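You operate a simulated robot arm through the tools that you are given. There is no shell and no other tool.

Carry out the task below with a simulated robot arm. There is one attempt and no reset: what you move stays moved.

JOB
Clear the full brush, mist the matted grey pad with detangler, comb it through and fluff it up.
Fine: fluff with the blue slicker brush; brush and teal comb back; nine puffs at most; no snags. Set down upright: teal wide comb.

It is judged by the outcome, as a careful person would: the job done as asked, and still so three seconds after it is handed in. It fails if anything else is knocked over, pushed out of place, dropped, spilled or broken.

ROBOT AND FRAMES
A 6-joint arm with a two-finger parallel gripper, fixed in place. Base frame: the origin is on the floor under the middle of its stand, x ahead of it, y to its left, z up. Readings come in mm, rad, newtons and seconds.
It reaches about 838 mm from its shoulder. Its first joint turns from -1.152 to 1.152 rad. Payload 2.45 kg.
The TCP is the grasp point between the finger pads, 24 mm short of the fingertips. In the tool frame z runs along the fingers and y along their closing line. The gripper opens to 68 mm. The fingers are 17 mm wide and 10 mm thick; the gripper's body (40 by 70 mm) begins 41 mm behind the TCP.
Orientation is told as [roll, pitch, yaw] about the base's x, y, z axes, in that order, counted from this pose: with the fingers straight down and closing along the base's y, the tool's x points along the base's -x, its y along +y and its z along -z.

CONTROLS
- The arm moves only by the tool send_rows. Its argument "moves" is a list of rows, each a list of 3 entries, a list of its own where there are three numbers: the finger opening in mm, from 0 to 68, then the shift along the tool's x, y, z in mm, then the turn, a rotation vector about the tool's x, y, z in degrees. In form: [[fingers, [dx, dy, dz], [ax, ay, az]], ...]. A call has 1 to 20 rows; each row is the pose to reach, as a shift and turn from the pose commanded when the call began, along the tool's axes at that moment. Rows are played at 5 a second. More than 50 mm and 0.15 rad between two rows, or a gripper value outside its range, and nothing of the call is played. A pose out of reach is approached as far as the arm can. The call stops where the force on the tool passes 40 N (or 10 N more than at its start, if that is more) or the arm is blocked; 0.2 s more then pass. The fingers move at their own pace (about 108 mm/s each) and stop on an object; they squeeze with about 27 N. The grip force told is the motor's: it shows also when the fingers shut on nothing. Time passes only in rows, and 0.2 s behind the last, so rows that repeat a pose let the fingers close. The reply holds the time, the measured pose of the TCP, the force on the tool along the base axes, the opening and the grip force, in the units named above and with some noise, with the torque about the TCP (base axes, N m) and any sound that the robot's microphone picked up.
- Cameras (640 x 400 px; columns grow to the right, rows downward): "scene" is fixed at [165.7, 419.6, 1469.4]; the picture's right is [-0.73, -0.68, 0.00], its down [-0.44, 0.47, -0.76] and it looks along [0.52, -0.56, -0.65] (base axes); focal length 241 px, centre (320, 200). "wrist" rides on the gripper at [84, 11, -75] in the tool frame; the picture's right is [-0.13, 0.99, 0.00], its down [-0.60, -0.08, -0.79] and it looks along [-0.79, -0.10, 0.61] (tool axes); focal length 251 px, centre (320, 200). There is no depth. A picture from a camera that has moved, and an enlarged one, comes with that camera's place and axes in the base frame and with its lens. The place of the scene camera against the robot may be out by one fixed shift of up to 18 mm in any direction.
- get_image(camera): a new picture of that camera. No time passes.
- zoom(camera, box): a new picture of the part [left, top, right, bottom] of that camera's present view, enlarged. No time passes.
- job_done(): hands the job in; it is judged then, once.

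Places have to be worked out from the pictures, the camera data and where the tool is seen. Open the gripper and draw the arm clear of the work before you hand the job in, unless the task says otherwise.

The tools are called after "Emit:" as a command line: name --argument value ..., lists and objects as JSON in quotes. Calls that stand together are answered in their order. send_rows: Moves the arm, as the interface text tells. Its arguments: {"type":"object","properties":{"moves":{"type":"array"}},"required":["moves"]} The other tools are called the same way: get_image (camera) takes a picture; zoom (camera, box) takes an enlarged picture of a part of a camera's view; job_done () hands the job in.

At the start:

```text
clock: 0.0
tool_pos: [486.9, 111.1, 1286.4]
tcp_rot: [0.0, -0.001, -0.001]
force: [0.5, 0.6, -0.5]
wrist_torque: [0.0, -0.01, -0.02]
grip_width: 68.1
grip_force: 0.1
```

scene: 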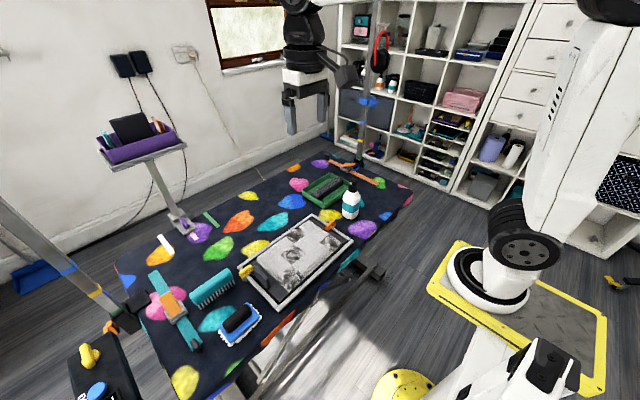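
wrist: 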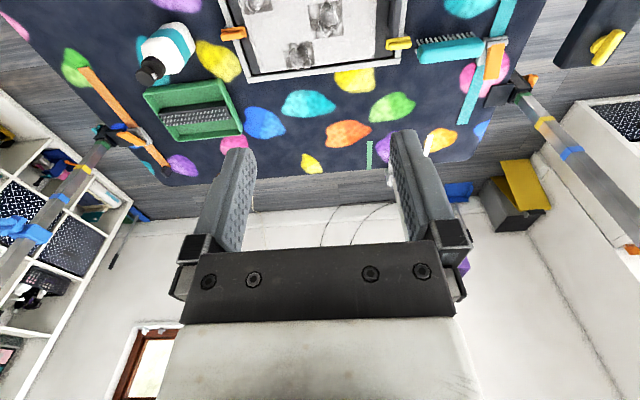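

I'll begin by looking closely at the table from both cameras before moving anything.

Emit:
zoom --camera "scene" --box '[120, 220, 300, 360]'

Emit:
zoom --camera "scene" --box '[230, 150, 420, 310]'

Emit:
zoom --camera "wrist" --box '[100, 0, 420, 200]'

Emit:
zoom --camera "wrist" --box '[360, 0, 640, 200]'

```text
2.86 times, centred on (210, 290) of scene
camera zoom: at [165.7, 419.6, 1469.4], right [-0.73, -0.68, 0.0], down [-0.44, 0.47, -0.76], along [0.52, -0.56, -0.65], focal length 688 px, centre (634, -57)
```

zoom: 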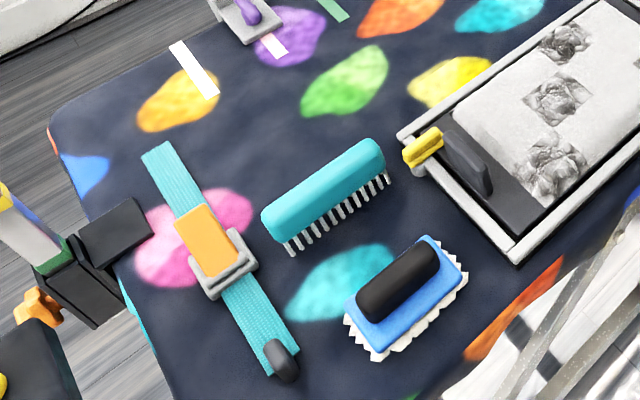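

```text
2.50 times, centred on (325, 230) of scene
camera zoom: at [165.7, 419.6, 1469.4], right [-0.73, -0.68, 0.0], down [-0.44, 0.47, -0.76], along [0.52, -0.56, -0.65], focal length 602 px, centre (308, 125)
```

zoom: 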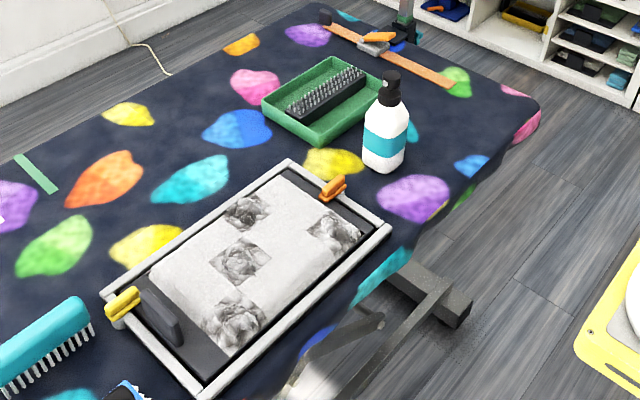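

```text
2.00 times, centred on (260, 100) of wrist
camera zoom: at [404.2, 123.4, 1359.8], right [0.13, 0.99, 0.0], down [0.6, -0.08, 0.79], along [0.79, -0.1, -0.61], focal length 503 px, centre (440, 400)
```

zoom: 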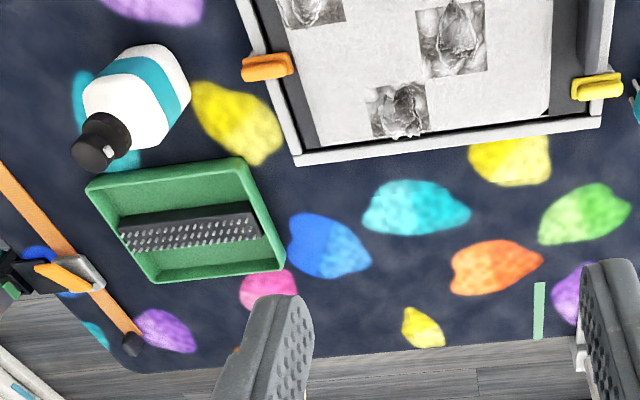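

```text
2.00 times, centred on (500, 100) of wrist
camera zoom: at [404.2, 123.4, 1359.8], right [0.13, 0.99, 0.0], down [0.6, -0.08, 0.79], along [0.79, -0.1, -0.61], focal length 503 px, centre (-40, 400)
```

zoom: 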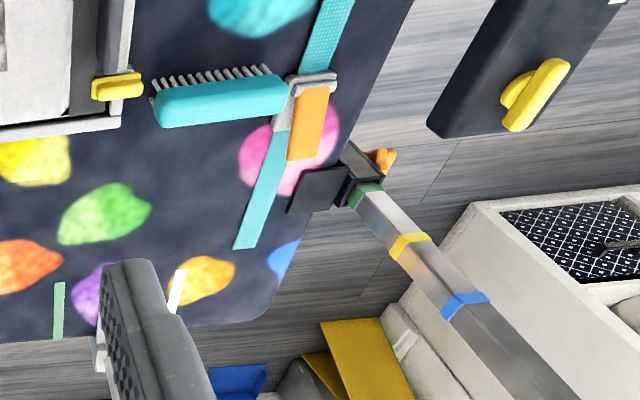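

Zooming tighter on the bottle, tray, brush, comb and pad to understand what each of them is.

Emit:
zoom --camera "scene" --box '[330, 170, 380, 225]'

Emit:
zoom --camera "scene" --box '[295, 165, 355, 215]'

Emit:
zoom --camera "scene" --box '[185, 260, 275, 350]'

Emit:
zoom --camera "scene" --box '[235, 205, 355, 315]'

Emit:
zoom --camera "wrist" --box '[120, 10, 250, 150]'

```text
7.27 times, centred on (355, 198) of scene
camera zoom: at [165.7, 419.6, 1469.4], right [-0.73, -0.68, 0.0], down [-0.44, 0.47, -0.76], along [0.52, -0.56, -0.65], focal length 1751 px, centre (66, 218)
```

zoom: 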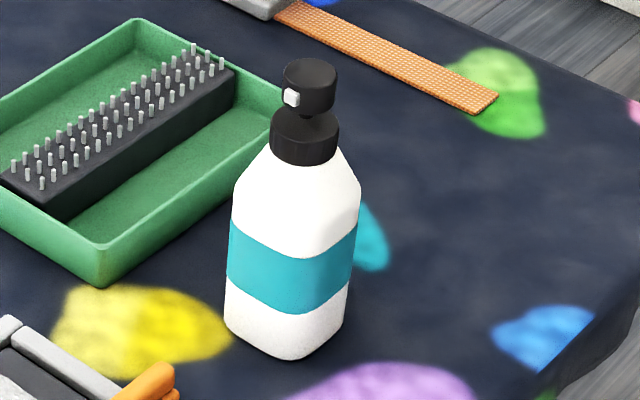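

```text
8.00 times, centred on (325, 190) of scene
camera zoom: at [165.7, 419.6, 1469.4], right [-0.73, -0.68, 0.0], down [-0.44, 0.47, -0.76], along [0.52, -0.56, -0.65], focal length 1926 px, centre (280, 280)
```

zoom: 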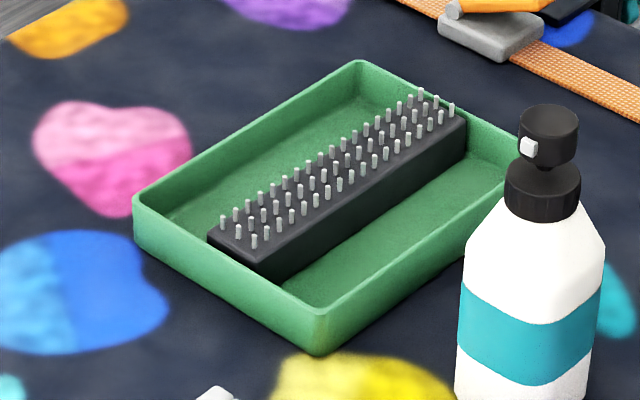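

```text
4.44 times, centred on (230, 305) of scene
camera zoom: at [165.7, 419.6, 1469.4], right [-0.73, -0.68, 0.0], down [-0.44, 0.47, -0.76], along [0.52, -0.56, -0.65], focal length 1070 px, centre (720, -267)
```

zoom: 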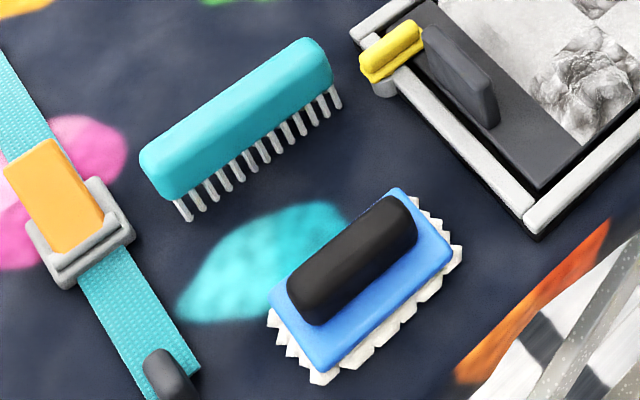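

```text
3.64 times, centred on (295, 260) of scene
camera zoom: at [165.7, 419.6, 1469.4], right [-0.73, -0.68, 0.0], down [-0.44, 0.47, -0.76], along [0.52, -0.56, -0.65], focal length 875 px, centre (411, -18)
```

zoom: 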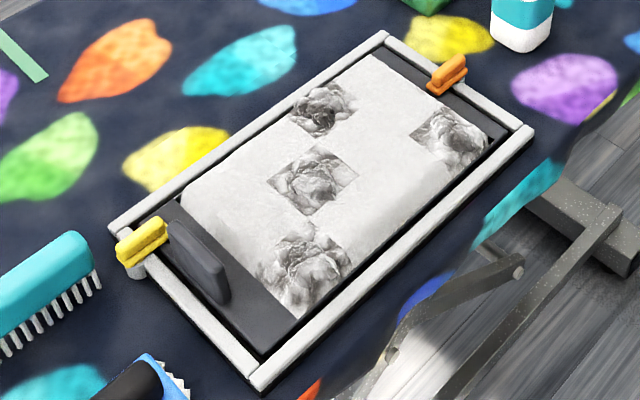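

```text
2.86 times, centred on (185, 80) of wrist
camera zoom: at [404.2, 123.4, 1359.8], right [0.13, 0.99, 0.0], down [0.6, -0.08, 0.79], along [0.79, -0.1, -0.61], focal length 718 px, centre (706, 543)
```

zoom: 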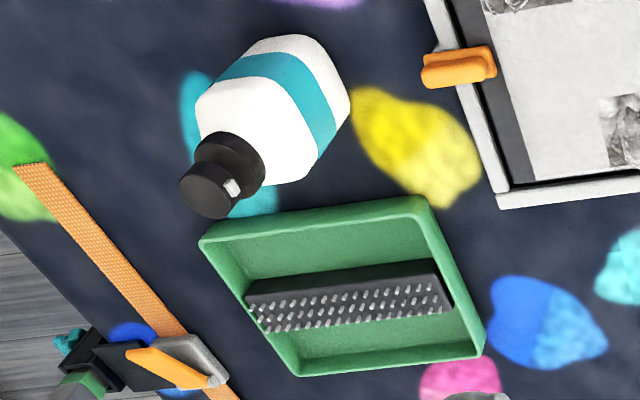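

The blue slicker is on the near-left with white hair packed round it. The green tray holds a pin rake for clearing it, the pump bottle's nozzle faces the pad, and the pad has four mats. I'll draw back 130 mm so the wrist camera sees the near part of the table and gives me a second view for triangulating.

Emit:
send_rows --moves '[[68, [40, 0, 0], [0, 0, 0]], [68, [85, 0, 0], [0, 0, 0]], [68, [130, 0, 0], [0, 0, 0]], [68, [130, 0, 0], [0, 0, 0]]]'

Emit:
get_image --camera "wrist"

Emit:
get_image --camera "scene"

```text
clock: 1.0
tool_pos: [359.8, 115.0, 1285.2]
tcp_rot: [0.0, 0.0, 0.0]
force: [1.1, 0.3, 0.4]
wrist_torque: [0.01, -0.02, -0.01]
grip_width: 67.9
grip_force: 0.0
out of reach, approached as far as the arm can: row 3, 4
```

```text
taken
camera wrist: at [275.4, 126.6, 1358.2], right [0.13, 0.99, 0.0], down [0.6, -0.08, 0.79], along [0.79, -0.1, -0.61], focal length 251 px, centre (320, 200)
```

wrist: 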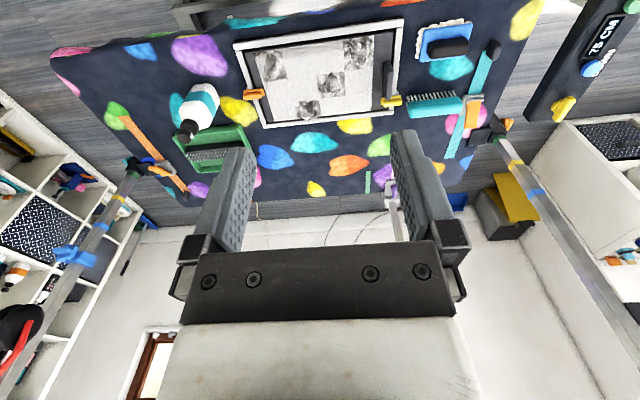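

```text
taken
```

scene: 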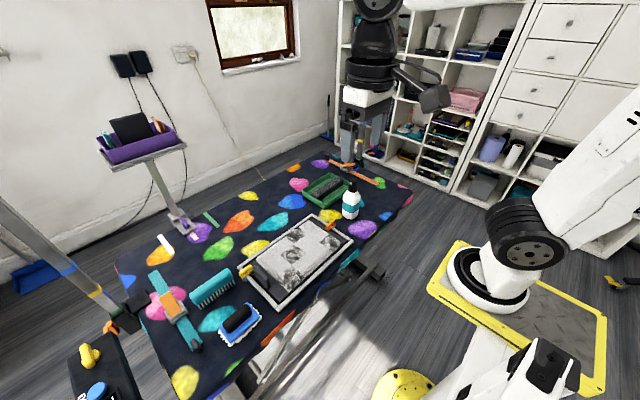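

The pull-back gives a full view of the table. I'll zoom into its parts to measure positions.

Emit:
zoom --camera "wrist" --box '[220, 10, 420, 135]'

Emit:
zoom --camera "wrist" --box '[380, 0, 540, 100]'

Emit:
zoom --camera "wrist" --box '[150, 60, 280, 180]'

```text
3.20 times, centred on (320, 72) of wrist
camera zoom: at [275.4, 126.6, 1358.2], right [0.13, 0.99, 0.0], down [0.6, -0.08, 0.79], along [0.79, -0.1, -0.61], focal length 805 px, centre (320, 608)
```

zoom: 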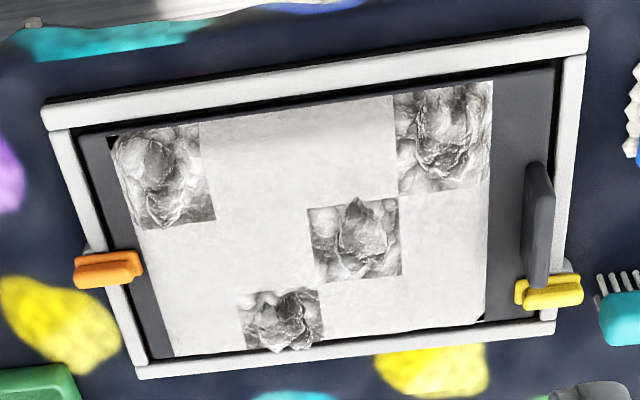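

```text
4.00 times, centred on (460, 50) of wrist
camera zoom: at [275.4, 126.6, 1358.2], right [0.13, 0.99, 0.0], down [0.6, -0.08, 0.79], along [0.79, -0.1, -0.61], focal length 1006 px, centre (-240, 800)
```

zoom: 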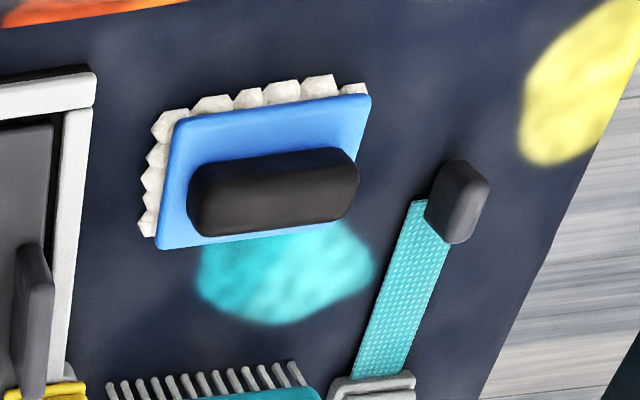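

```text
3.33 times, centred on (215, 120) of wrist
camera zoom: at [275.4, 126.6, 1358.2], right [0.13, 0.99, 0.0], down [0.6, -0.08, 0.79], along [0.79, -0.1, -0.61], focal length 838 px, centre (670, 467)
```

zoom: 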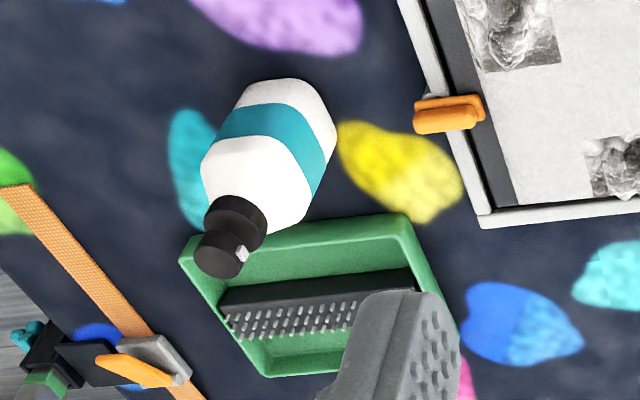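

The table top works out at about z=750, which matches the "75 CM" label, and the frame spans x 468–680 and y −84 to 266. The slicker is near (520,356), the comb near (672,360), the bottle near (579,−208) and the tray near (740,−240). I'll go closer over the left side to look at the brush and comb.

Emit:
send_rows --moves '[[68, [-11, 27, 36], [0, 0, 0]], [68, [-23, 54, 71], [0, 0, 0]], [68, [-34, 81, 107], [0, 0, 0]], [68, [-45, 107, 142], [0, 0, 0]], [68, [-56, 134, 178], [0, 0, 0]], [68, [-68, 161, 214], [0, 0, 0]], [68, [-79, 188, 249], [0, 0, 0]], [68, [-90, 215, 285], [0, 0, 0]], [68, [-90, 215, 285], [0, 0, 0]]]'

Emit:
get_image --camera "wrist"

Emit:
zoom --camera "wrist" --box '[220, 0, 460, 150]'

```text
clock: 3.0
tool_pos: [451.0, 329.2, 1001.9]
tcp_rot: [0.001, 0.0, 0.0]
force: [0.7, -0.5, -0.1]
wrist_torque: [0.03, 0.02, 0.01]
grip_width: 68.2
grip_force: 0.0
```

```text
taken
camera wrist: at [367.8, 340.0, 1075.6], right [0.13, 0.99, 0.0], down [0.6, -0.08, 0.79], along [0.79, -0.1, -0.61], focal length 251 px, centre (320, 200)
```

wrist: 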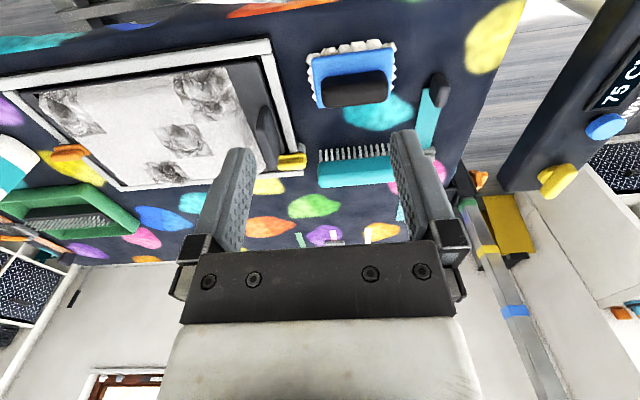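

```text
2.67 times, centred on (340, 75) of wrist
camera zoom: at [367.8, 340.0, 1075.6], right [0.13, 0.99, 0.0], down [0.6, -0.08, 0.79], along [0.79, -0.1, -0.61], focal length 670 px, centre (267, 533)
```

zoom: 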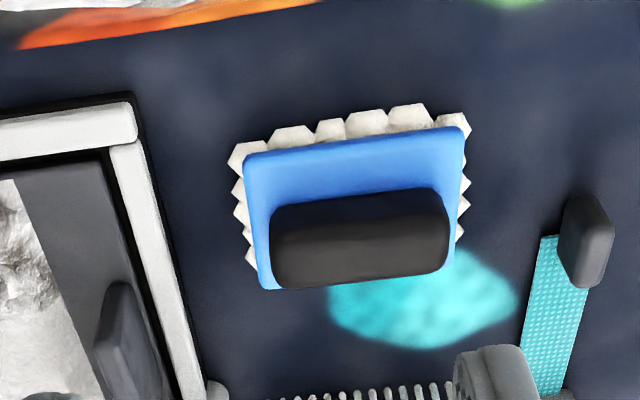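

From two views the slicker's blue plate spans x 498–563, y 311–406 with its top near z=767. The black handle is about 28×77 mm, centred near (531,359). Next I'll scout the bottle and tray from closer before committing.

Emit:
send_rows --moves '[[68, [0, -45, 0], [0, 0, 0]], [68, [-2, -90, 0], [0, 0, 0]], [68, [-4, -135, 0], [0, 0, 0]], [68, [-6, -180, 0], [0, 0, 0]], [68, [-8, -225, 0], [0, 0, 0]], [68, [-10, -270, 0], [0, 0, 0]], [68, [-12, -315, 0], [0, 0, 0]], [68, [-14, -360, 0], [0, 0, 0]], [68, [-16, -405, 0], [0, 0, 0]], [68, [-18, -450, 0], [0, 0, 0]], [68, [-20, -490, 0], [0, 0, 0]], [68, [-20, -520, 0], [0, 0, 0]], [68, [-20, -520, 0], [0, 0, 0]]]'

Emit:
get_image --camera "wrist"

Emit:
zoom --camera "wrist" --box '[190, 0, 430, 150]'

```text
clock: 5.8
tool_pos: [470.6, -192.7, 1001.3]
tcp_rot: [0.0, 0.002, 0.001]
force: [0.8, -0.2, -0.2]
wrist_torque: [-0.01, -0.01, 0.02]
grip_width: 68.2
grip_force: 0.2
```

```text
taken
camera wrist: at [386.5, -181.1, 1075.3], right [0.13, 0.99, 0.0], down [0.6, -0.08, 0.79], along [0.79, -0.1, -0.61], focal length 251 px, centre (320, 200)
```

wrist: 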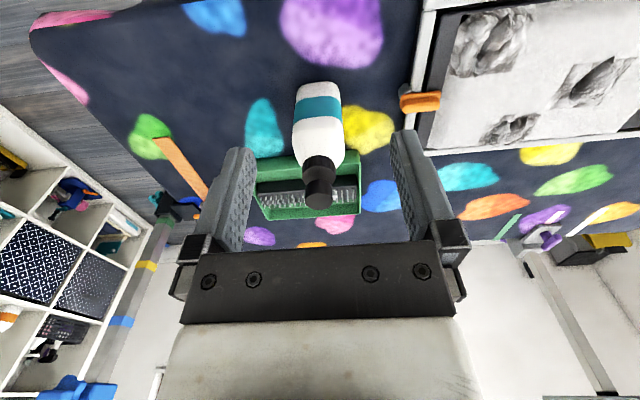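

```text
2.67 times, centred on (310, 75) of wrist
camera zoom: at [386.5, -181.1, 1075.3], right [0.13, 0.99, 0.0], down [0.6, -0.08, 0.79], along [0.79, -0.1, -0.61], focal length 670 px, centre (347, 533)
```

zoom: 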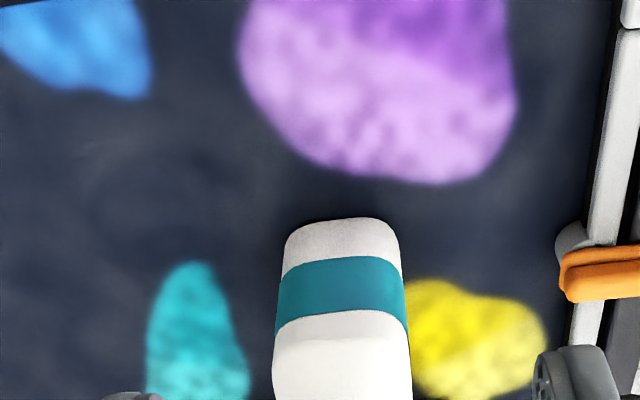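

The bottle body is about 58 mm across y, so it can be gripped. I'll look closer at its head and at the tray beyond it.

Emit:
zoom --camera "wrist" --box '[250, 70, 410, 220]'

Emit:
zoom --camera "scene" --box '[320, 165, 390, 225]'

```text
2.67 times, centred on (330, 145) of wrist
camera zoom: at [386.5, -181.1, 1075.3], right [0.13, 0.99, 0.0], down [0.6, -0.08, 0.79], along [0.79, -0.1, -0.61], focal length 670 px, centre (293, 347)
```

zoom: 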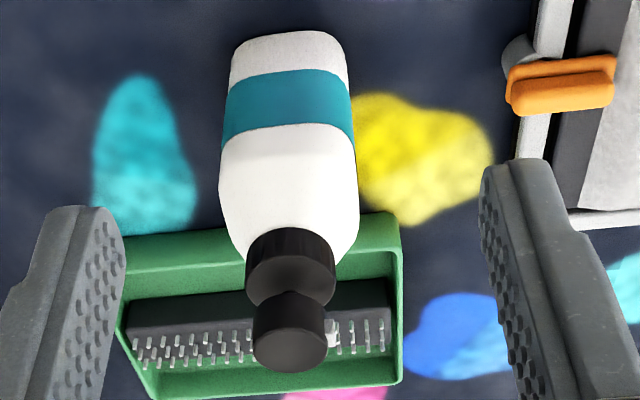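

```text
6.67 times, centred on (355, 195) of scene
camera zoom: at [165.7, 419.6, 1469.4], right [-0.73, -0.68, 0.0], down [-0.44, 0.47, -0.76], along [0.52, -0.56, -0.65], focal length 1605 px, centre (87, 233)
```

zoom: 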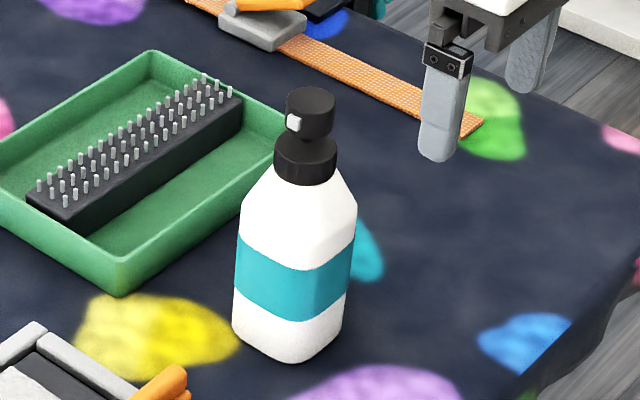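

The bottle head top comes out at about (575,−207,930), so the bottle is about 180 mm tall with its nozzle facing straight +y at the pad. I'll shift forward at this height to see the tray and rake without the bottle in the way.

Emit:
send_rows --moves '[[68, [0, -40, -20], [0, 0, 0]], [68, [-40, -65, -20], [0, 0, 0]], [68, [-80, -75, -20], [0, 0, 0]], [68, [-110, -85, -20], [0, 0, 0]], [68, [-110, -85, -20], [0, 0, 0]]]'

Emit:
get_image --camera "wrist"

Emit:
zoom --camera "wrist" --box '[230, 0, 430, 130]'

```text
clock: 7.0
tool_pos: [582.8, -274.8, 1021.8]
tcp_rot: [0.0, 0.0, -0.001]
force: [-0.1, -0.4, 0.5]
wrist_torque: [-0.04, -0.02, 0.02]
grip_width: 67.8
grip_force: 0.0
```

```text
taken
camera wrist: at [498.2, -262.6, 1095.1], right [0.13, 0.99, 0.0], down [0.6, -0.08, 0.79], along [0.79, -0.1, -0.61], focal length 251 px, centre (320, 200)
```

wrist: 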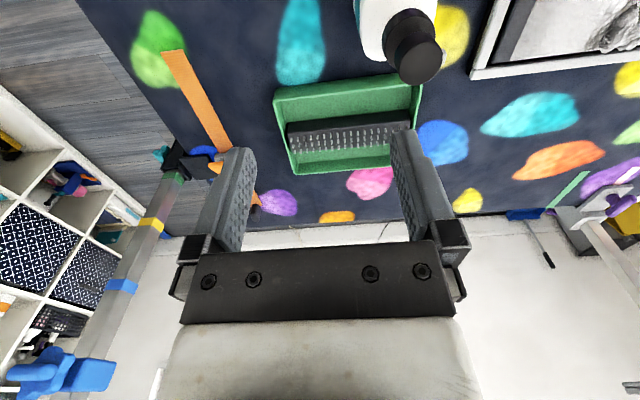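

```text
3.08 times, centred on (330, 65) of wrist
camera zoom: at [498.2, -262.6, 1095.1], right [0.13, 0.99, 0.0], down [0.6, -0.08, 0.79], along [0.79, -0.1, -0.61], focal length 774 px, centre (289, 615)
```

zoom: 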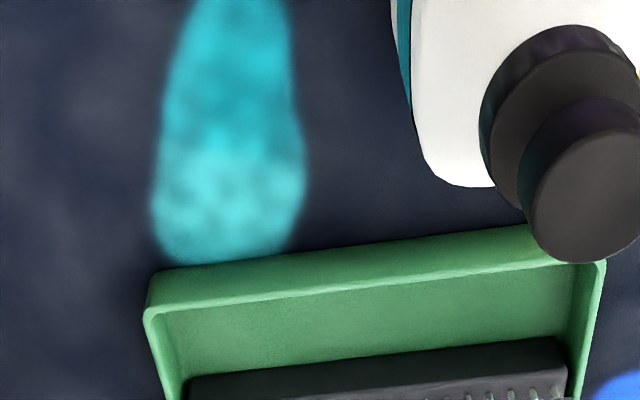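

Emit:
zoom --camera "wrist" --box '[265, 65, 435, 185]'

```text
3.33 times, centred on (350, 125) of wrist
camera zoom: at [498.2, -262.6, 1095.1], right [0.13, 0.99, 0.0], down [0.6, -0.08, 0.79], along [0.79, -0.1, -0.61], focal length 838 px, centre (220, 450)
```

zoom: 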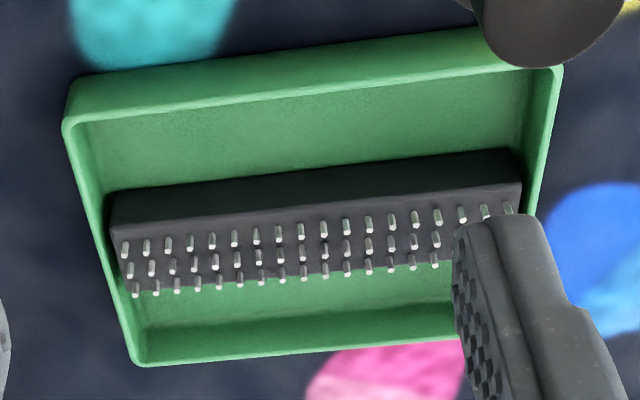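

The tray rim is at about z=774–780, spanning x 683–830 and y −352 to −150, with the pin strip starting near x≈733. I'll zoom the scene camera in hard for heights of the rake, brush and comb.

Emit:
zoom --camera "scene" --box '[305, 172, 345, 197]'

Emit:
zoom --camera "scene" --box '[215, 298, 267, 350]'

Emit:
zoom --camera "scene" --box '[185, 262, 240, 315]'

```text
16.00 times, centred on (325, 184) of scene
camera zoom: at [165.7, 419.6, 1469.4], right [-0.73, -0.68, 0.0], down [-0.44, 0.47, -0.76], along [0.52, -0.56, -0.65], focal length 3852 px, centre (240, 448)
```

zoom: 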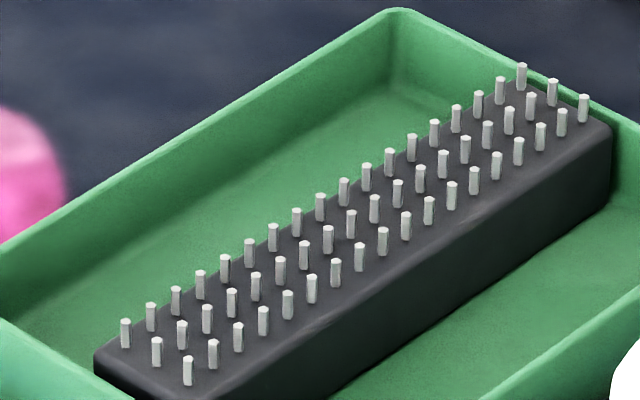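

```text
7.69 times, centred on (241, 324) of scene
camera zoom: at [165.7, 419.6, 1469.4], right [-0.73, -0.68, 0.0], down [-0.44, 0.47, -0.76], along [0.52, -0.56, -0.65], focal length 1852 px, centre (928, -754)
```

zoom: 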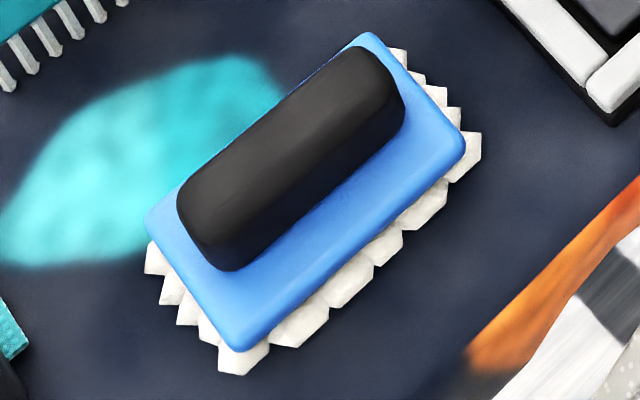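

```text
7.55 times, centred on (212, 288) of scene
camera zoom: at [165.7, 419.6, 1469.4], right [-0.73, -0.68, 0.0], down [-0.44, 0.47, -0.76], along [0.52, -0.56, -0.65], focal length 1817 px, centre (1131, -468)
```

zoom: 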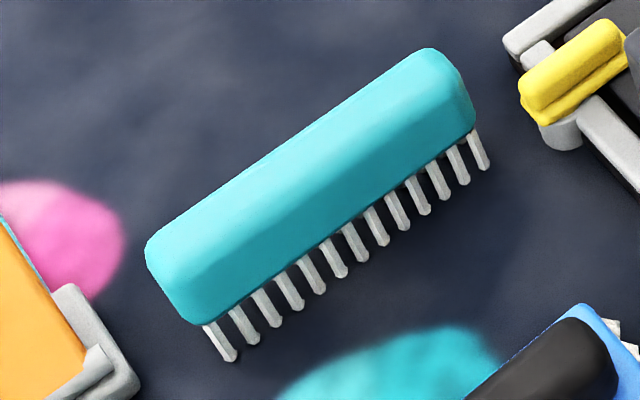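

By that zoom the rake strip is about 24 mm tall with 11 mm pins, in three rows near x≈740/753/764. Before committing I want to know how far the arm reaches there and how its forearm clears the bottle, so I'll check the scene view.

Emit:
get_image --camera "scene"

```text
taken
```

scene: 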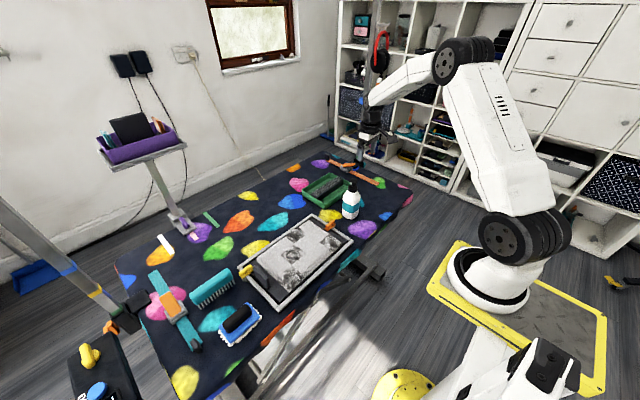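

The arm base sits on a tall stand with its shoulder near (110,0,1150), so the tray is within reach and the forearm will pass well above the bottle. Now I'll swing over to the slicker at this height while turning the tool 90° so the fingers close along base x, across the handle.

Emit:
send_rows --moves '[[68, [4, 45, 0], [0, 0, 6.43]], [68, [7, 91, 0], [0, 0, 12.86]], [68, [11, 136, 0], [0, 0, 19.29]], [68, [15, 181, 0], [0, 0, 25.71]], [68, [18, 226, 0], [0, 0, 32.14]], [68, [22, 272, 0], [0, 0, 38.57]], [68, [26, 317, 0], [0, 0, 45]], [68, [30, 362, 0], [0, 0, 51.43]], [68, [33, 408, 0], [0, 0, 57.86]], [68, [37, 453, 0], [0, 0, 64.29]], [68, [41, 498, 0], [0, 0, 70.71]], [68, [45, 543, 0], [0, 0, 77.14]], [68, [48, 589, 0], [0, 0, 83.57]], [68, [52, 634, 0], [0, 0, 90]], [68, [52, 634, 20], [0, 0, 90]], [68, [52, 634, 20], [0, 0, 90]]]'

Emit:
get_image --camera "wrist"

Emit:
zoom --camera "wrist" --box '[220, 20, 420, 200]'

```text
clock: 10.4
tool_pos: [528.4, 357.8, 1000.6]
tcp_rot: [0.0, -0.001, -1.571]
force: [1.3, -0.3, 0.3]
wrist_torque: [0.01, -0.04, -0.02]
grip_width: 68.3
grip_force: 0.1
```

```text
taken
camera wrist: at [540.0, 442.6, 1073.6], right [0.99, -0.13, 0.0], down [-0.08, -0.6, 0.79], along [-0.1, -0.79, -0.61], focal length 251 px, centre (320, 200)
```

wrist: 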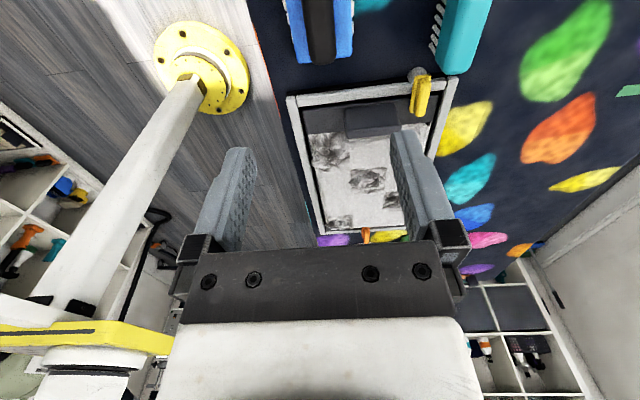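

```text
2.22 times, centred on (320, 110) of wrist
camera zoom: at [540.0, 442.6, 1073.6], right [0.99, -0.13, 0.0], down [-0.08, -0.6, 0.79], along [-0.1, -0.79, -0.61], focal length 559 px, centre (320, 400)
```

zoom: 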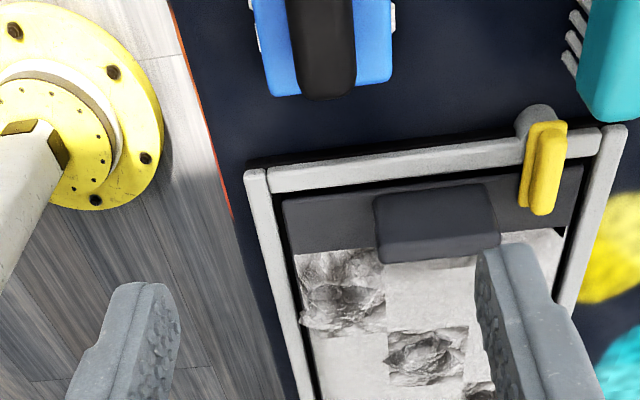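

The tool is now straddling the handle in x, with the handle about 511–541 in x and 322–398 in y. I'll descend to z≈835 and check alignment before going in.

Emit:
send_rows --moves '[[68, [2, 0, 45], [0, 0, 0]], [68, [2, 0, 90], [0, 0, 0]], [68, [2, 0, 130], [0, 0, 0]], [68, [2, 0, 165], [0, 0, 0]], [68, [2, 0, 165], [0, 0, 0]]]'

Emit:
get_image --camera "wrist"

Emit:
zoom --camera "scene" --box '[195, 260, 285, 345]'

```text
clock: 11.6
tool_pos: [529.1, 359.3, 836.9]
tcp_rot: [0.003, -0.002, -1.572]
force: [-1.1, -0.4, 1.4]
wrist_torque: [-0.01, 0.02, 0.01]
grip_width: 68.1
grip_force: 0.1
```

```text
taken
camera wrist: at [539.9, 443.8, 910.4], right [0.99, -0.13, 0.0], down [-0.08, -0.6, 0.79], along [-0.1, -0.79, -0.61], focal length 251 px, centre (320, 200)
```

wrist: 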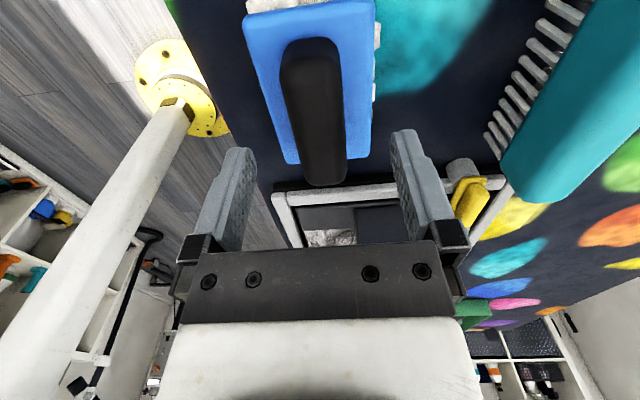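

```text
4.71 times, centred on (240, 302) of scene
camera zoom: at [165.7, 419.6, 1469.4], right [-0.73, -0.68, 0.0], down [-0.44, 0.47, -0.76], along [0.52, -0.56, -0.65], focal length 1133 px, centre (696, -282)
```

zoom: 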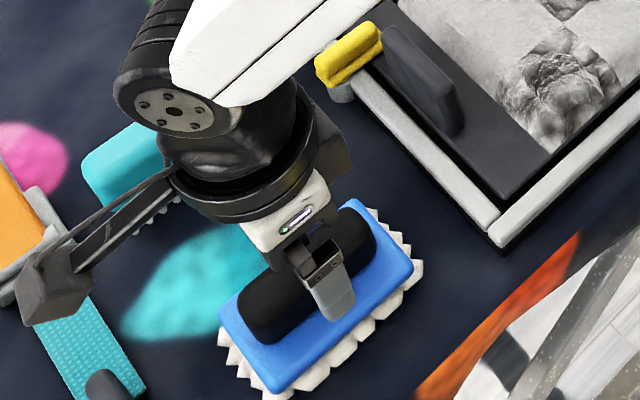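

The handle is centred between the fingers, with its top at about z=800 and the plate top at about 766. I'll go down to TCP z≈796 so the tips stay about 5 mm above the plate, then close.

Emit:
send_rows --moves '[[68, [1, 1, 20], [0, 0, 0]], [68, [1, 1, 36], [0, 0, 0]], [68, [1, 1, 41], [0, 0, 0]], [68, [1, 1, 41], [0, 0, 0]], [24, [1, 1, 41], [0, 0, 0]], [24, [1, 1, 41], [0, 0, 0]], [20, [1, 1, 41], [0, 0, 0]]]'

Emit:
get_image --camera "wrist"

Emit:
zoom --camera "scene" --box '[195, 260, 285, 345]'

```text
clock: 13.2
tool_pos: [530.7, 360.3, 793.8]
tcp_rot: [0.0, -0.001, -1.571]
force: [-0.7, 0.0, -0.2]
wrist_torque: [-0.01, 0.0, 0.0]
grip_width: 63.2
grip_force: 27.2
```

```text
taken
camera wrist: at [540.9, 445.4, 868.8], right [0.99, -0.13, 0.0], down [-0.08, -0.6, 0.79], along [-0.1, -0.79, -0.61], focal length 251 px, centre (320, 200)
```

wrist: 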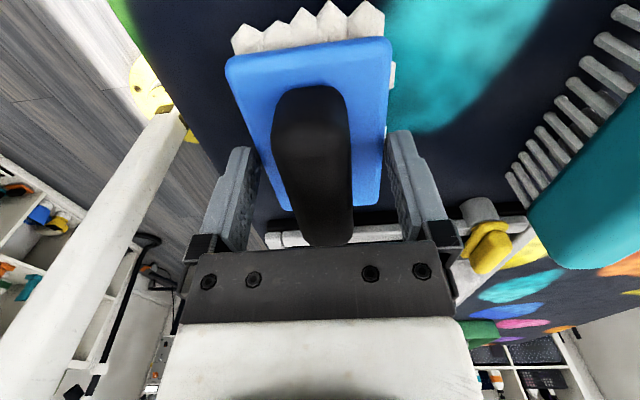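

```text
4.71 times, centred on (240, 302) of scene
camera zoom: at [165.7, 419.7, 1469.4], right [-0.73, -0.68, 0.0], down [-0.44, 0.47, -0.76], along [0.52, -0.56, -0.65], focal length 1133 px, centre (696, -282)
```

zoom: 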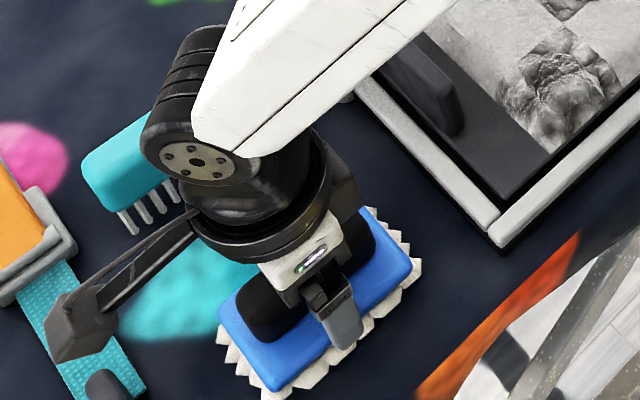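

The fingers stopped at 63 mm, so they have caught the edges of the blue plate rather than the handle and the plate stands higher than I judged. I'll open, raise about 9 mm and close on the handle itself.

Emit:
send_rows --moves '[[68, [0, 0, 0], [0, 0, 0]], [68, [0, 0, 0], [0, 0, 0]], [68, [0, 0, -9], [0, 0, 0]], [68, [0, 0, -9], [0, 0, 0]], [20, [0, 0, -9], [0, 0, 0]], [20, [0, 0, -9], [0, 0, 0]], [20, [0, 0, -9], [0, 0, 0]]]'

Emit:
get_image --camera "wrist"

```text
clock: 14.8
tool_pos: [530.7, 358.8, 804.5]
tcp_rot: [0.002, 0.001, -1.57]
force: [0.1, -1.5, 3.5]
wrist_torque: [-0.11, 0.13, 0.03]
grip_width: 27.7
grip_force: 27.1
```

```text
taken
camera wrist: at [541.6, 444.6, 877.4], right [0.99, -0.13, 0.0], down [-0.08, -0.6, 0.79], along [-0.1, -0.79, -0.61], focal length 251 px, centre (320, 200)
```

wrist: 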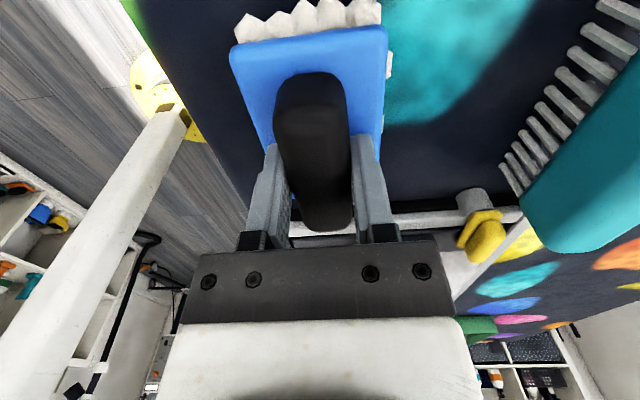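

Grip is now 27.7 mm, firmly on the handle; the rest pose to return it to is TCP (530.7, 359, 804.5) at yaw −90°. I'll lift it gently and check what the underside and the table look like.

Emit:
send_rows --moves '[[20, [0, 0, -8], [0, 0, 0]], [20, [0, 0, -25], [0, 0, 0]], [20, [0, 0, -60], [0, 0, 0]], [20, [0, 0, -105], [0, 0, 0]], [20, [0, 0, -150], [0, 0, 0]], [20, [0, 0, -150], [0, 0, 0]]]'

Emit:
get_image --camera "wrist"

Emit:
zoom --camera "scene" --box '[180, 200, 300, 345]'

```text
clock: 16.2
tool_pos: [529.7, 360.4, 954.2]
tcp_rot: [0.0, 0.001, -1.571]
force: [0.3, -0.9, -2.2]
wrist_torque: [0.01, -0.01, -0.01]
grip_width: 27.6
grip_force: 27.0
```

```text
taken
camera wrist: at [541.0, 444.6, 1027.2], right [0.99, -0.13, 0.0], down [-0.08, -0.6, 0.79], along [-0.1, -0.79, -0.61], focal length 251 px, centre (320, 200)
```

wrist: 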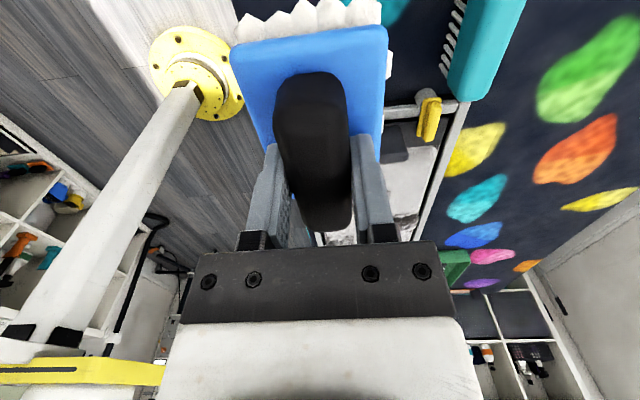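

```text
2.76 times, centred on (240, 272) of scene
camera zoom: at [165.7, 419.7, 1469.4], right [-0.73, -0.68, 0.0], down [-0.44, 0.47, -0.76], along [0.52, -0.56, -0.65], focal length 664 px, centre (541, 0)
```

zoom: 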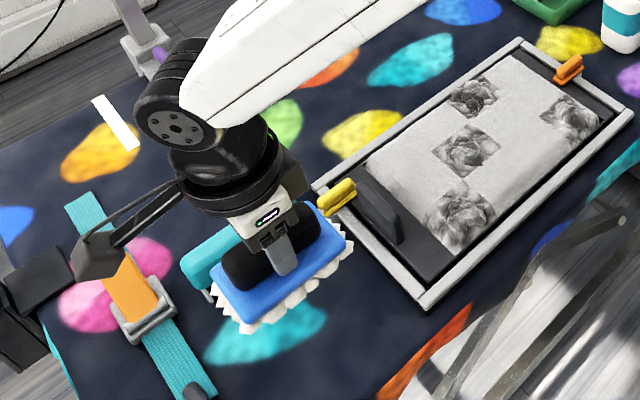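

The brush came up cleanly with its hair on it, at about 2 N. I'll carry it at this height round the far side of the bottle to above the rake strip at about (753,−251).

Emit:
send_rows --moves '[[20, [-44, 16, 0], [0, 0, 0]], [20, [-87, 32, 0], [0, 0, 0]], [20, [-131, 48, 0], [0, 0, 0]], [20, [-175, 64, 0], [0, 0, 0]], [20, [-218, 80, 0], [0, 0, 0]], [20, [-262, 96, 0], [0, 0, 0]], [20, [-306, 112, 0], [0, 0, 0]], [20, [-349, 128, 0], [0, 0, 0]], [20, [-393, 144, 0], [0, 0, 0]], [20, [-437, 160, 0], [0, 0, 0]], [20, [-480, 176, 0], [0, 0, 0]], [20, [-524, 192, 0], [0, 0, 0]], [20, [-568, 208, 0], [0, 0, 0]], [20, [-611, 223, 0], [0, 0, 0]], [20, [-611, 223, 0], [0, 0, 0]]]'

Emit:
get_image --camera "wrist"

Emit:
zoom --camera "scene" --box '[270, 110, 400, 230]'

```text
clock: 19.4
tool_pos: [725.5, -240.4, 956.0]
tcp_rot: [0.001, -0.001, -1.57]
force: [-0.7, -0.3, -0.9]
wrist_torque: [-0.01, 0.03, 0.0]
grip_width: 27.2
grip_force: 26.8
out of reach, approached as far as the arm can: row 14, 15
```

```text
taken
camera wrist: at [738.0, -155.4, 1029.2], right [0.99, -0.13, 0.0], down [-0.08, -0.6, 0.79], along [-0.1, -0.79, -0.61], focal length 251 px, centre (320, 200)
```

wrist: 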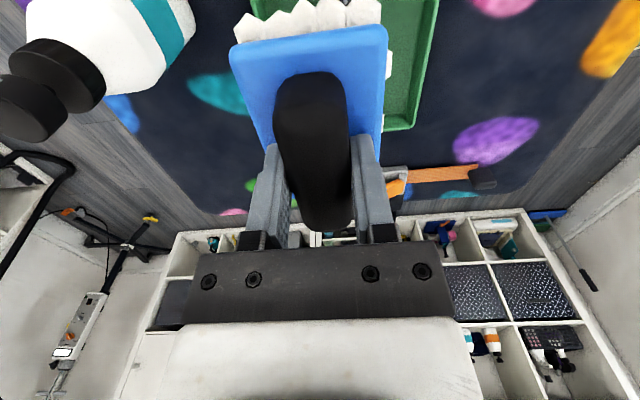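

```text
3.33 times, centred on (335, 170) of scene
camera zoom: at [165.7, 419.6, 1469.4], right [-0.73, -0.68, 0.0], down [-0.44, 0.47, -0.76], along [0.52, -0.56, -0.65], focal length 802 px, centre (270, 300)
```

zoom: 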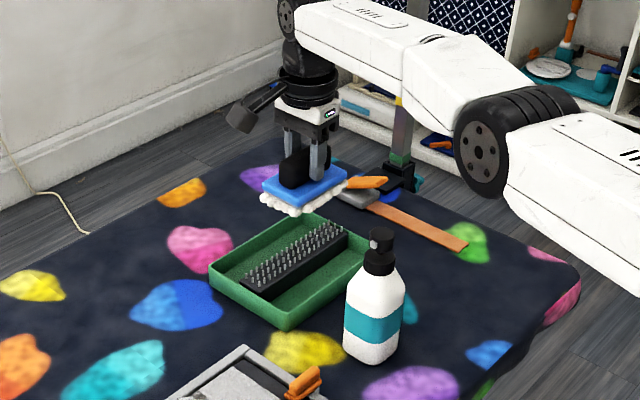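

With the tool straight down the arm tops out at about 665 mm from the shoulder axis, just short of centring the brush on the strip. An 8° outward tilt gains enough reach, so I'll tilt slightly and lower to about 30 mm above the pins, then look.

Emit:
send_rows --moves '[[20, [2, -6, 15], [-4, 0, 0]], [20, [4, 5, 40], [-8, 0, 0]], [20, [5.4, 22, 65], [-8, 0, 0]], [20, [5.4, 22, 80], [-8, 0, 0]], [20, [5.4, 22, 80], [-8, 0, 0]]]'

Emit:
get_image --camera "wrist"

Emit:
zoom --camera "scene" --box '[290, 140, 390, 225]'

```text
clock: 20.6
tool_pos: [743.1, -232.4, 875.4]
tcp_rot: [0.142, 0.0, -1.57]
force: [-0.3, 0.7, -0.2]
wrist_torque: [0.01, -0.03, 0.03]
grip_width: 27.5
grip_force: 26.7
out of reach, approached as far as the arm can: row 4, 5
```

```text
taken
camera wrist: at [744.9, -147.8, 950.0], right [0.98, -0.13, 0.14], down [-0.19, -0.6, 0.77], along [-0.02, -0.79, -0.62], focal length 251 px, centre (320, 200)
```

wrist: 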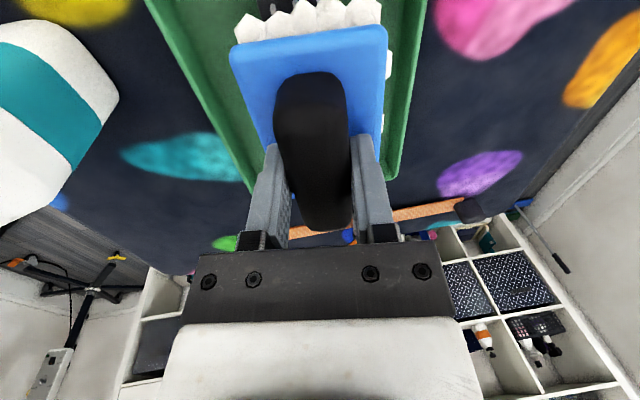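

```text
4.71 times, centred on (340, 182) of scene
camera zoom: at [165.7, 419.6, 1469.4], right [-0.73, -0.68, 0.0], down [-0.44, 0.47, -0.76], along [0.52, -0.56, -0.65], focal length 1133 px, centre (226, 282)
```

zoom: 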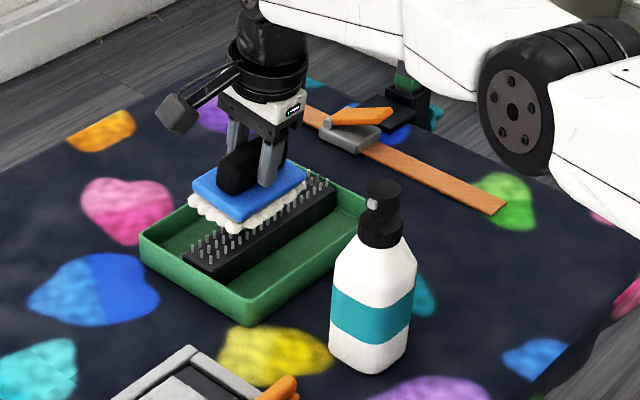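

The brush sits about 30 mm above the strip, tilted 8°. I'll lower it straight down toward the pins and watch the force.

Emit:
send_rows --moves '[[20, [0, -3, 11], [0, 0, 0]], [20, [0, -6.08, 21.4], [0, 0, 0]], [20, [0, -6.5, 24.3], [0, 0, 0]], [20, [0, -6.5, 24.3], [0, 0, 0]]]'

Emit:
zoom --camera "scene" --box '[300, 155, 360, 210]'

```text
clock: 21.6
tool_pos: [740.8, -231.4, 851.6]
tcp_rot: [0.143, 0.001, -1.57]
force: [-3.1, -0.6, 9.6]
wrist_torque: [0.44, 0.26, 0.07]
grip_width: 27.8
grip_force: 26.6
```

```text
7.27 times, centred on (330, 182) of scene
camera zoom: at [165.4, 419.7, 1469.4], right [-0.73, -0.68, 0.0], down [-0.44, 0.47, -0.76], along [0.52, -0.56, -0.65], focal length 1751 px, centre (247, 327)
```

zoom: 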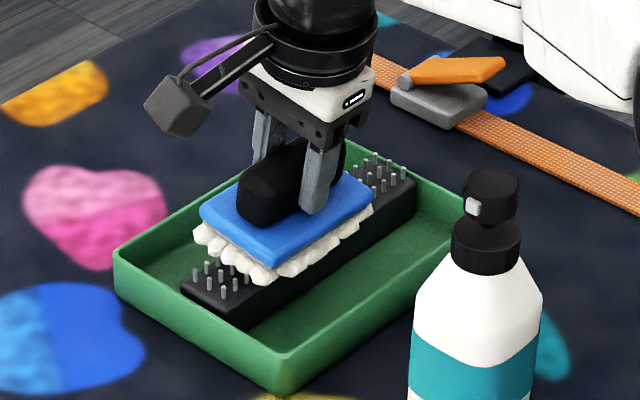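

Contact with the pins shows as about 10 N at TCP z≈851. I'll ease up about 1 mm and draw a slow stroke toward the robot across the rake, watching force and sound.

Emit:
send_rows --moves '[[20, [0, 0.14, -1], [0, 0, 0]], [20, [0, -9.76, -2.41], [0, 0, 0]], [20, [0, -19.66, -3.82], [0, 0, 0]], [20, [0, -29.56, -5.24], [0, 0, 0]], [20, [0, -39.46, -6.65], [0, 0, 0]], [20, [0, -49.36, -8.07], [0, 0, 0]]]'

Emit:
zoom --camera "scene" --box '[300, 155, 360, 210]'

Emit:
get_image --camera "wrist"

```text
clock: 23.0
tool_pos: [690.3, -232.4, 852.8]
tcp_rot: [0.142, 0.0, -1.573]
force: [-0.3, -0.4, -0.9]
wrist_torque: [0.0, 0.01, -0.01]
grip_width: 27.6
grip_force: 26.7
```

```text
7.27 times, centred on (330, 182) of scene
camera zoom: at [165.7, 419.6, 1469.4], right [-0.73, -0.68, 0.0], down [-0.44, 0.47, -0.76], along [0.52, -0.56, -0.65], focal length 1751 px, centre (247, 327)
```

zoom: 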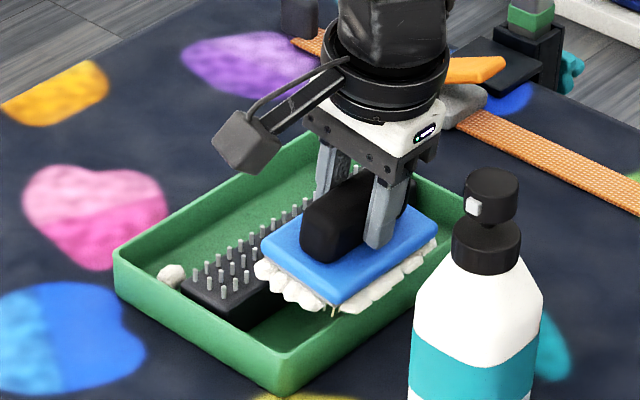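

```text
taken
camera wrist: at [691.0, -148.1, 926.3], right [0.98, -0.13, 0.14], down [-0.19, -0.6, 0.77], along [-0.02, -0.79, -0.62], focal length 251 px, centre (320, 200)
```

wrist: 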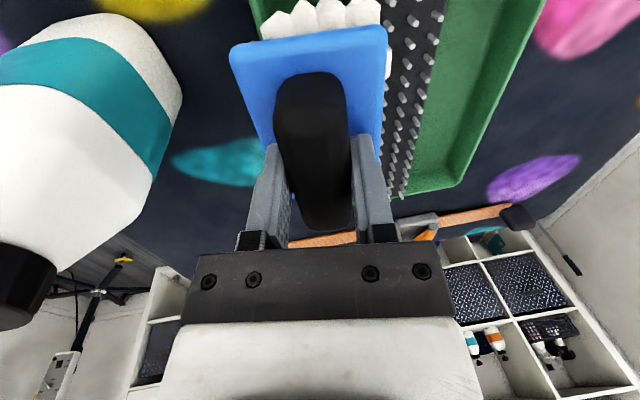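

One clump came off and thin bristles now show under the plate. I'll zoom in on where the clump landed.

Emit:
zoom --camera "scene" --box '[308, 178, 338, 203]'

Emit:
zoom --camera "wrist" --box '[240, 0, 480, 130]'

```text
16.00 times, centred on (323, 190) of scene
camera zoom: at [165.7, 419.6, 1469.4], right [-0.73, -0.68, 0.0], down [-0.44, 0.47, -0.76], along [0.52, -0.56, -0.65], focal length 3852 px, centre (272, 352)
```

zoom: 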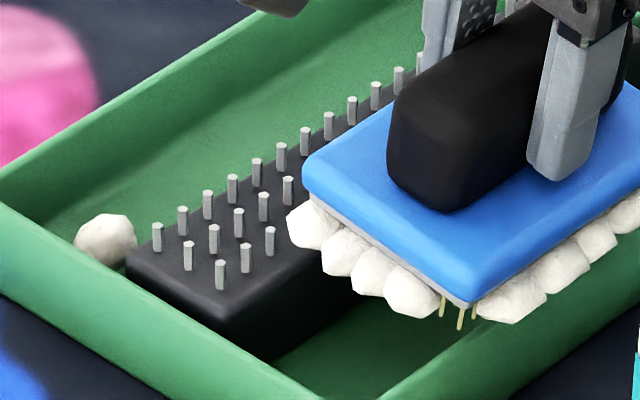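

```text
2.67 times, centred on (360, 65) of wrist
camera zoom: at [691.0, -148.1, 926.3], right [0.98, -0.13, 0.14], down [-0.19, -0.6, 0.77], along [-0.02, -0.79, -0.62], focal length 670 px, centre (213, 560)
```

zoom: 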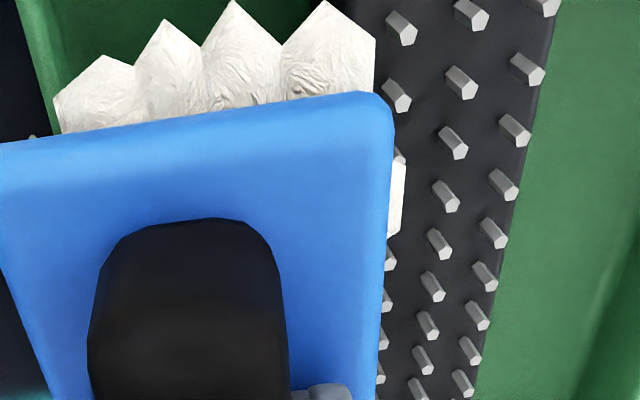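

The clump is inside the tray, so stroking across the pins works. I'll stroke back outward over the pins at the same height, then in again.

Emit:
send_rows --moves '[[20, [0, 9.9, 1.4], [0, 0, 0]], [20, [0, 19.8, 2.8], [0, 0, 0]], [20, [0, 29.7, 4.2], [0, 0, 0]], [20, [0, 39.6, 5.7], [0, 0, 0]], [20, [0, 49, 7.0], [0, 0, 0]], [20, [0, 49, 7.0], [0, 0, 0]]]'

Emit:
zoom --camera "scene" --box '[300, 160, 355, 205]'

```text
clock: 24.4
tool_pos: [739.4, -232.8, 853.2]
tcp_rot: [0.14, -0.001, -1.571]
force: [-0.8, 0.1, 5.9]
wrist_torque: [-0.36, 0.16, -0.1]
grip_width: 27.5
grip_force: 26.9
```

```text
8.89 times, centred on (328, 182) of scene
camera zoom: at [165.5, 419.7, 1469.4], right [-0.73, -0.68, 0.0], down [-0.44, 0.47, -0.76], along [0.52, -0.56, -0.65], focal length 2140 px, centre (253, 356)
```

zoom: 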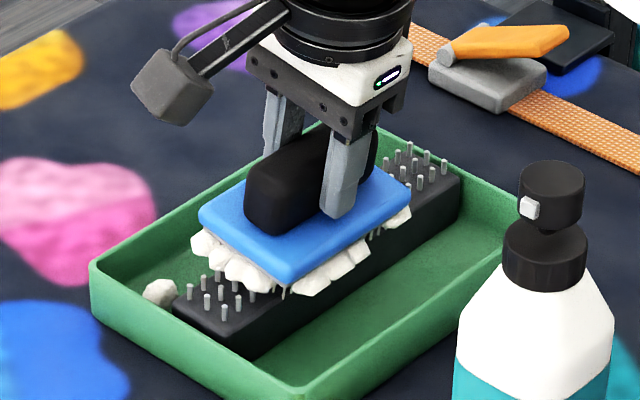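

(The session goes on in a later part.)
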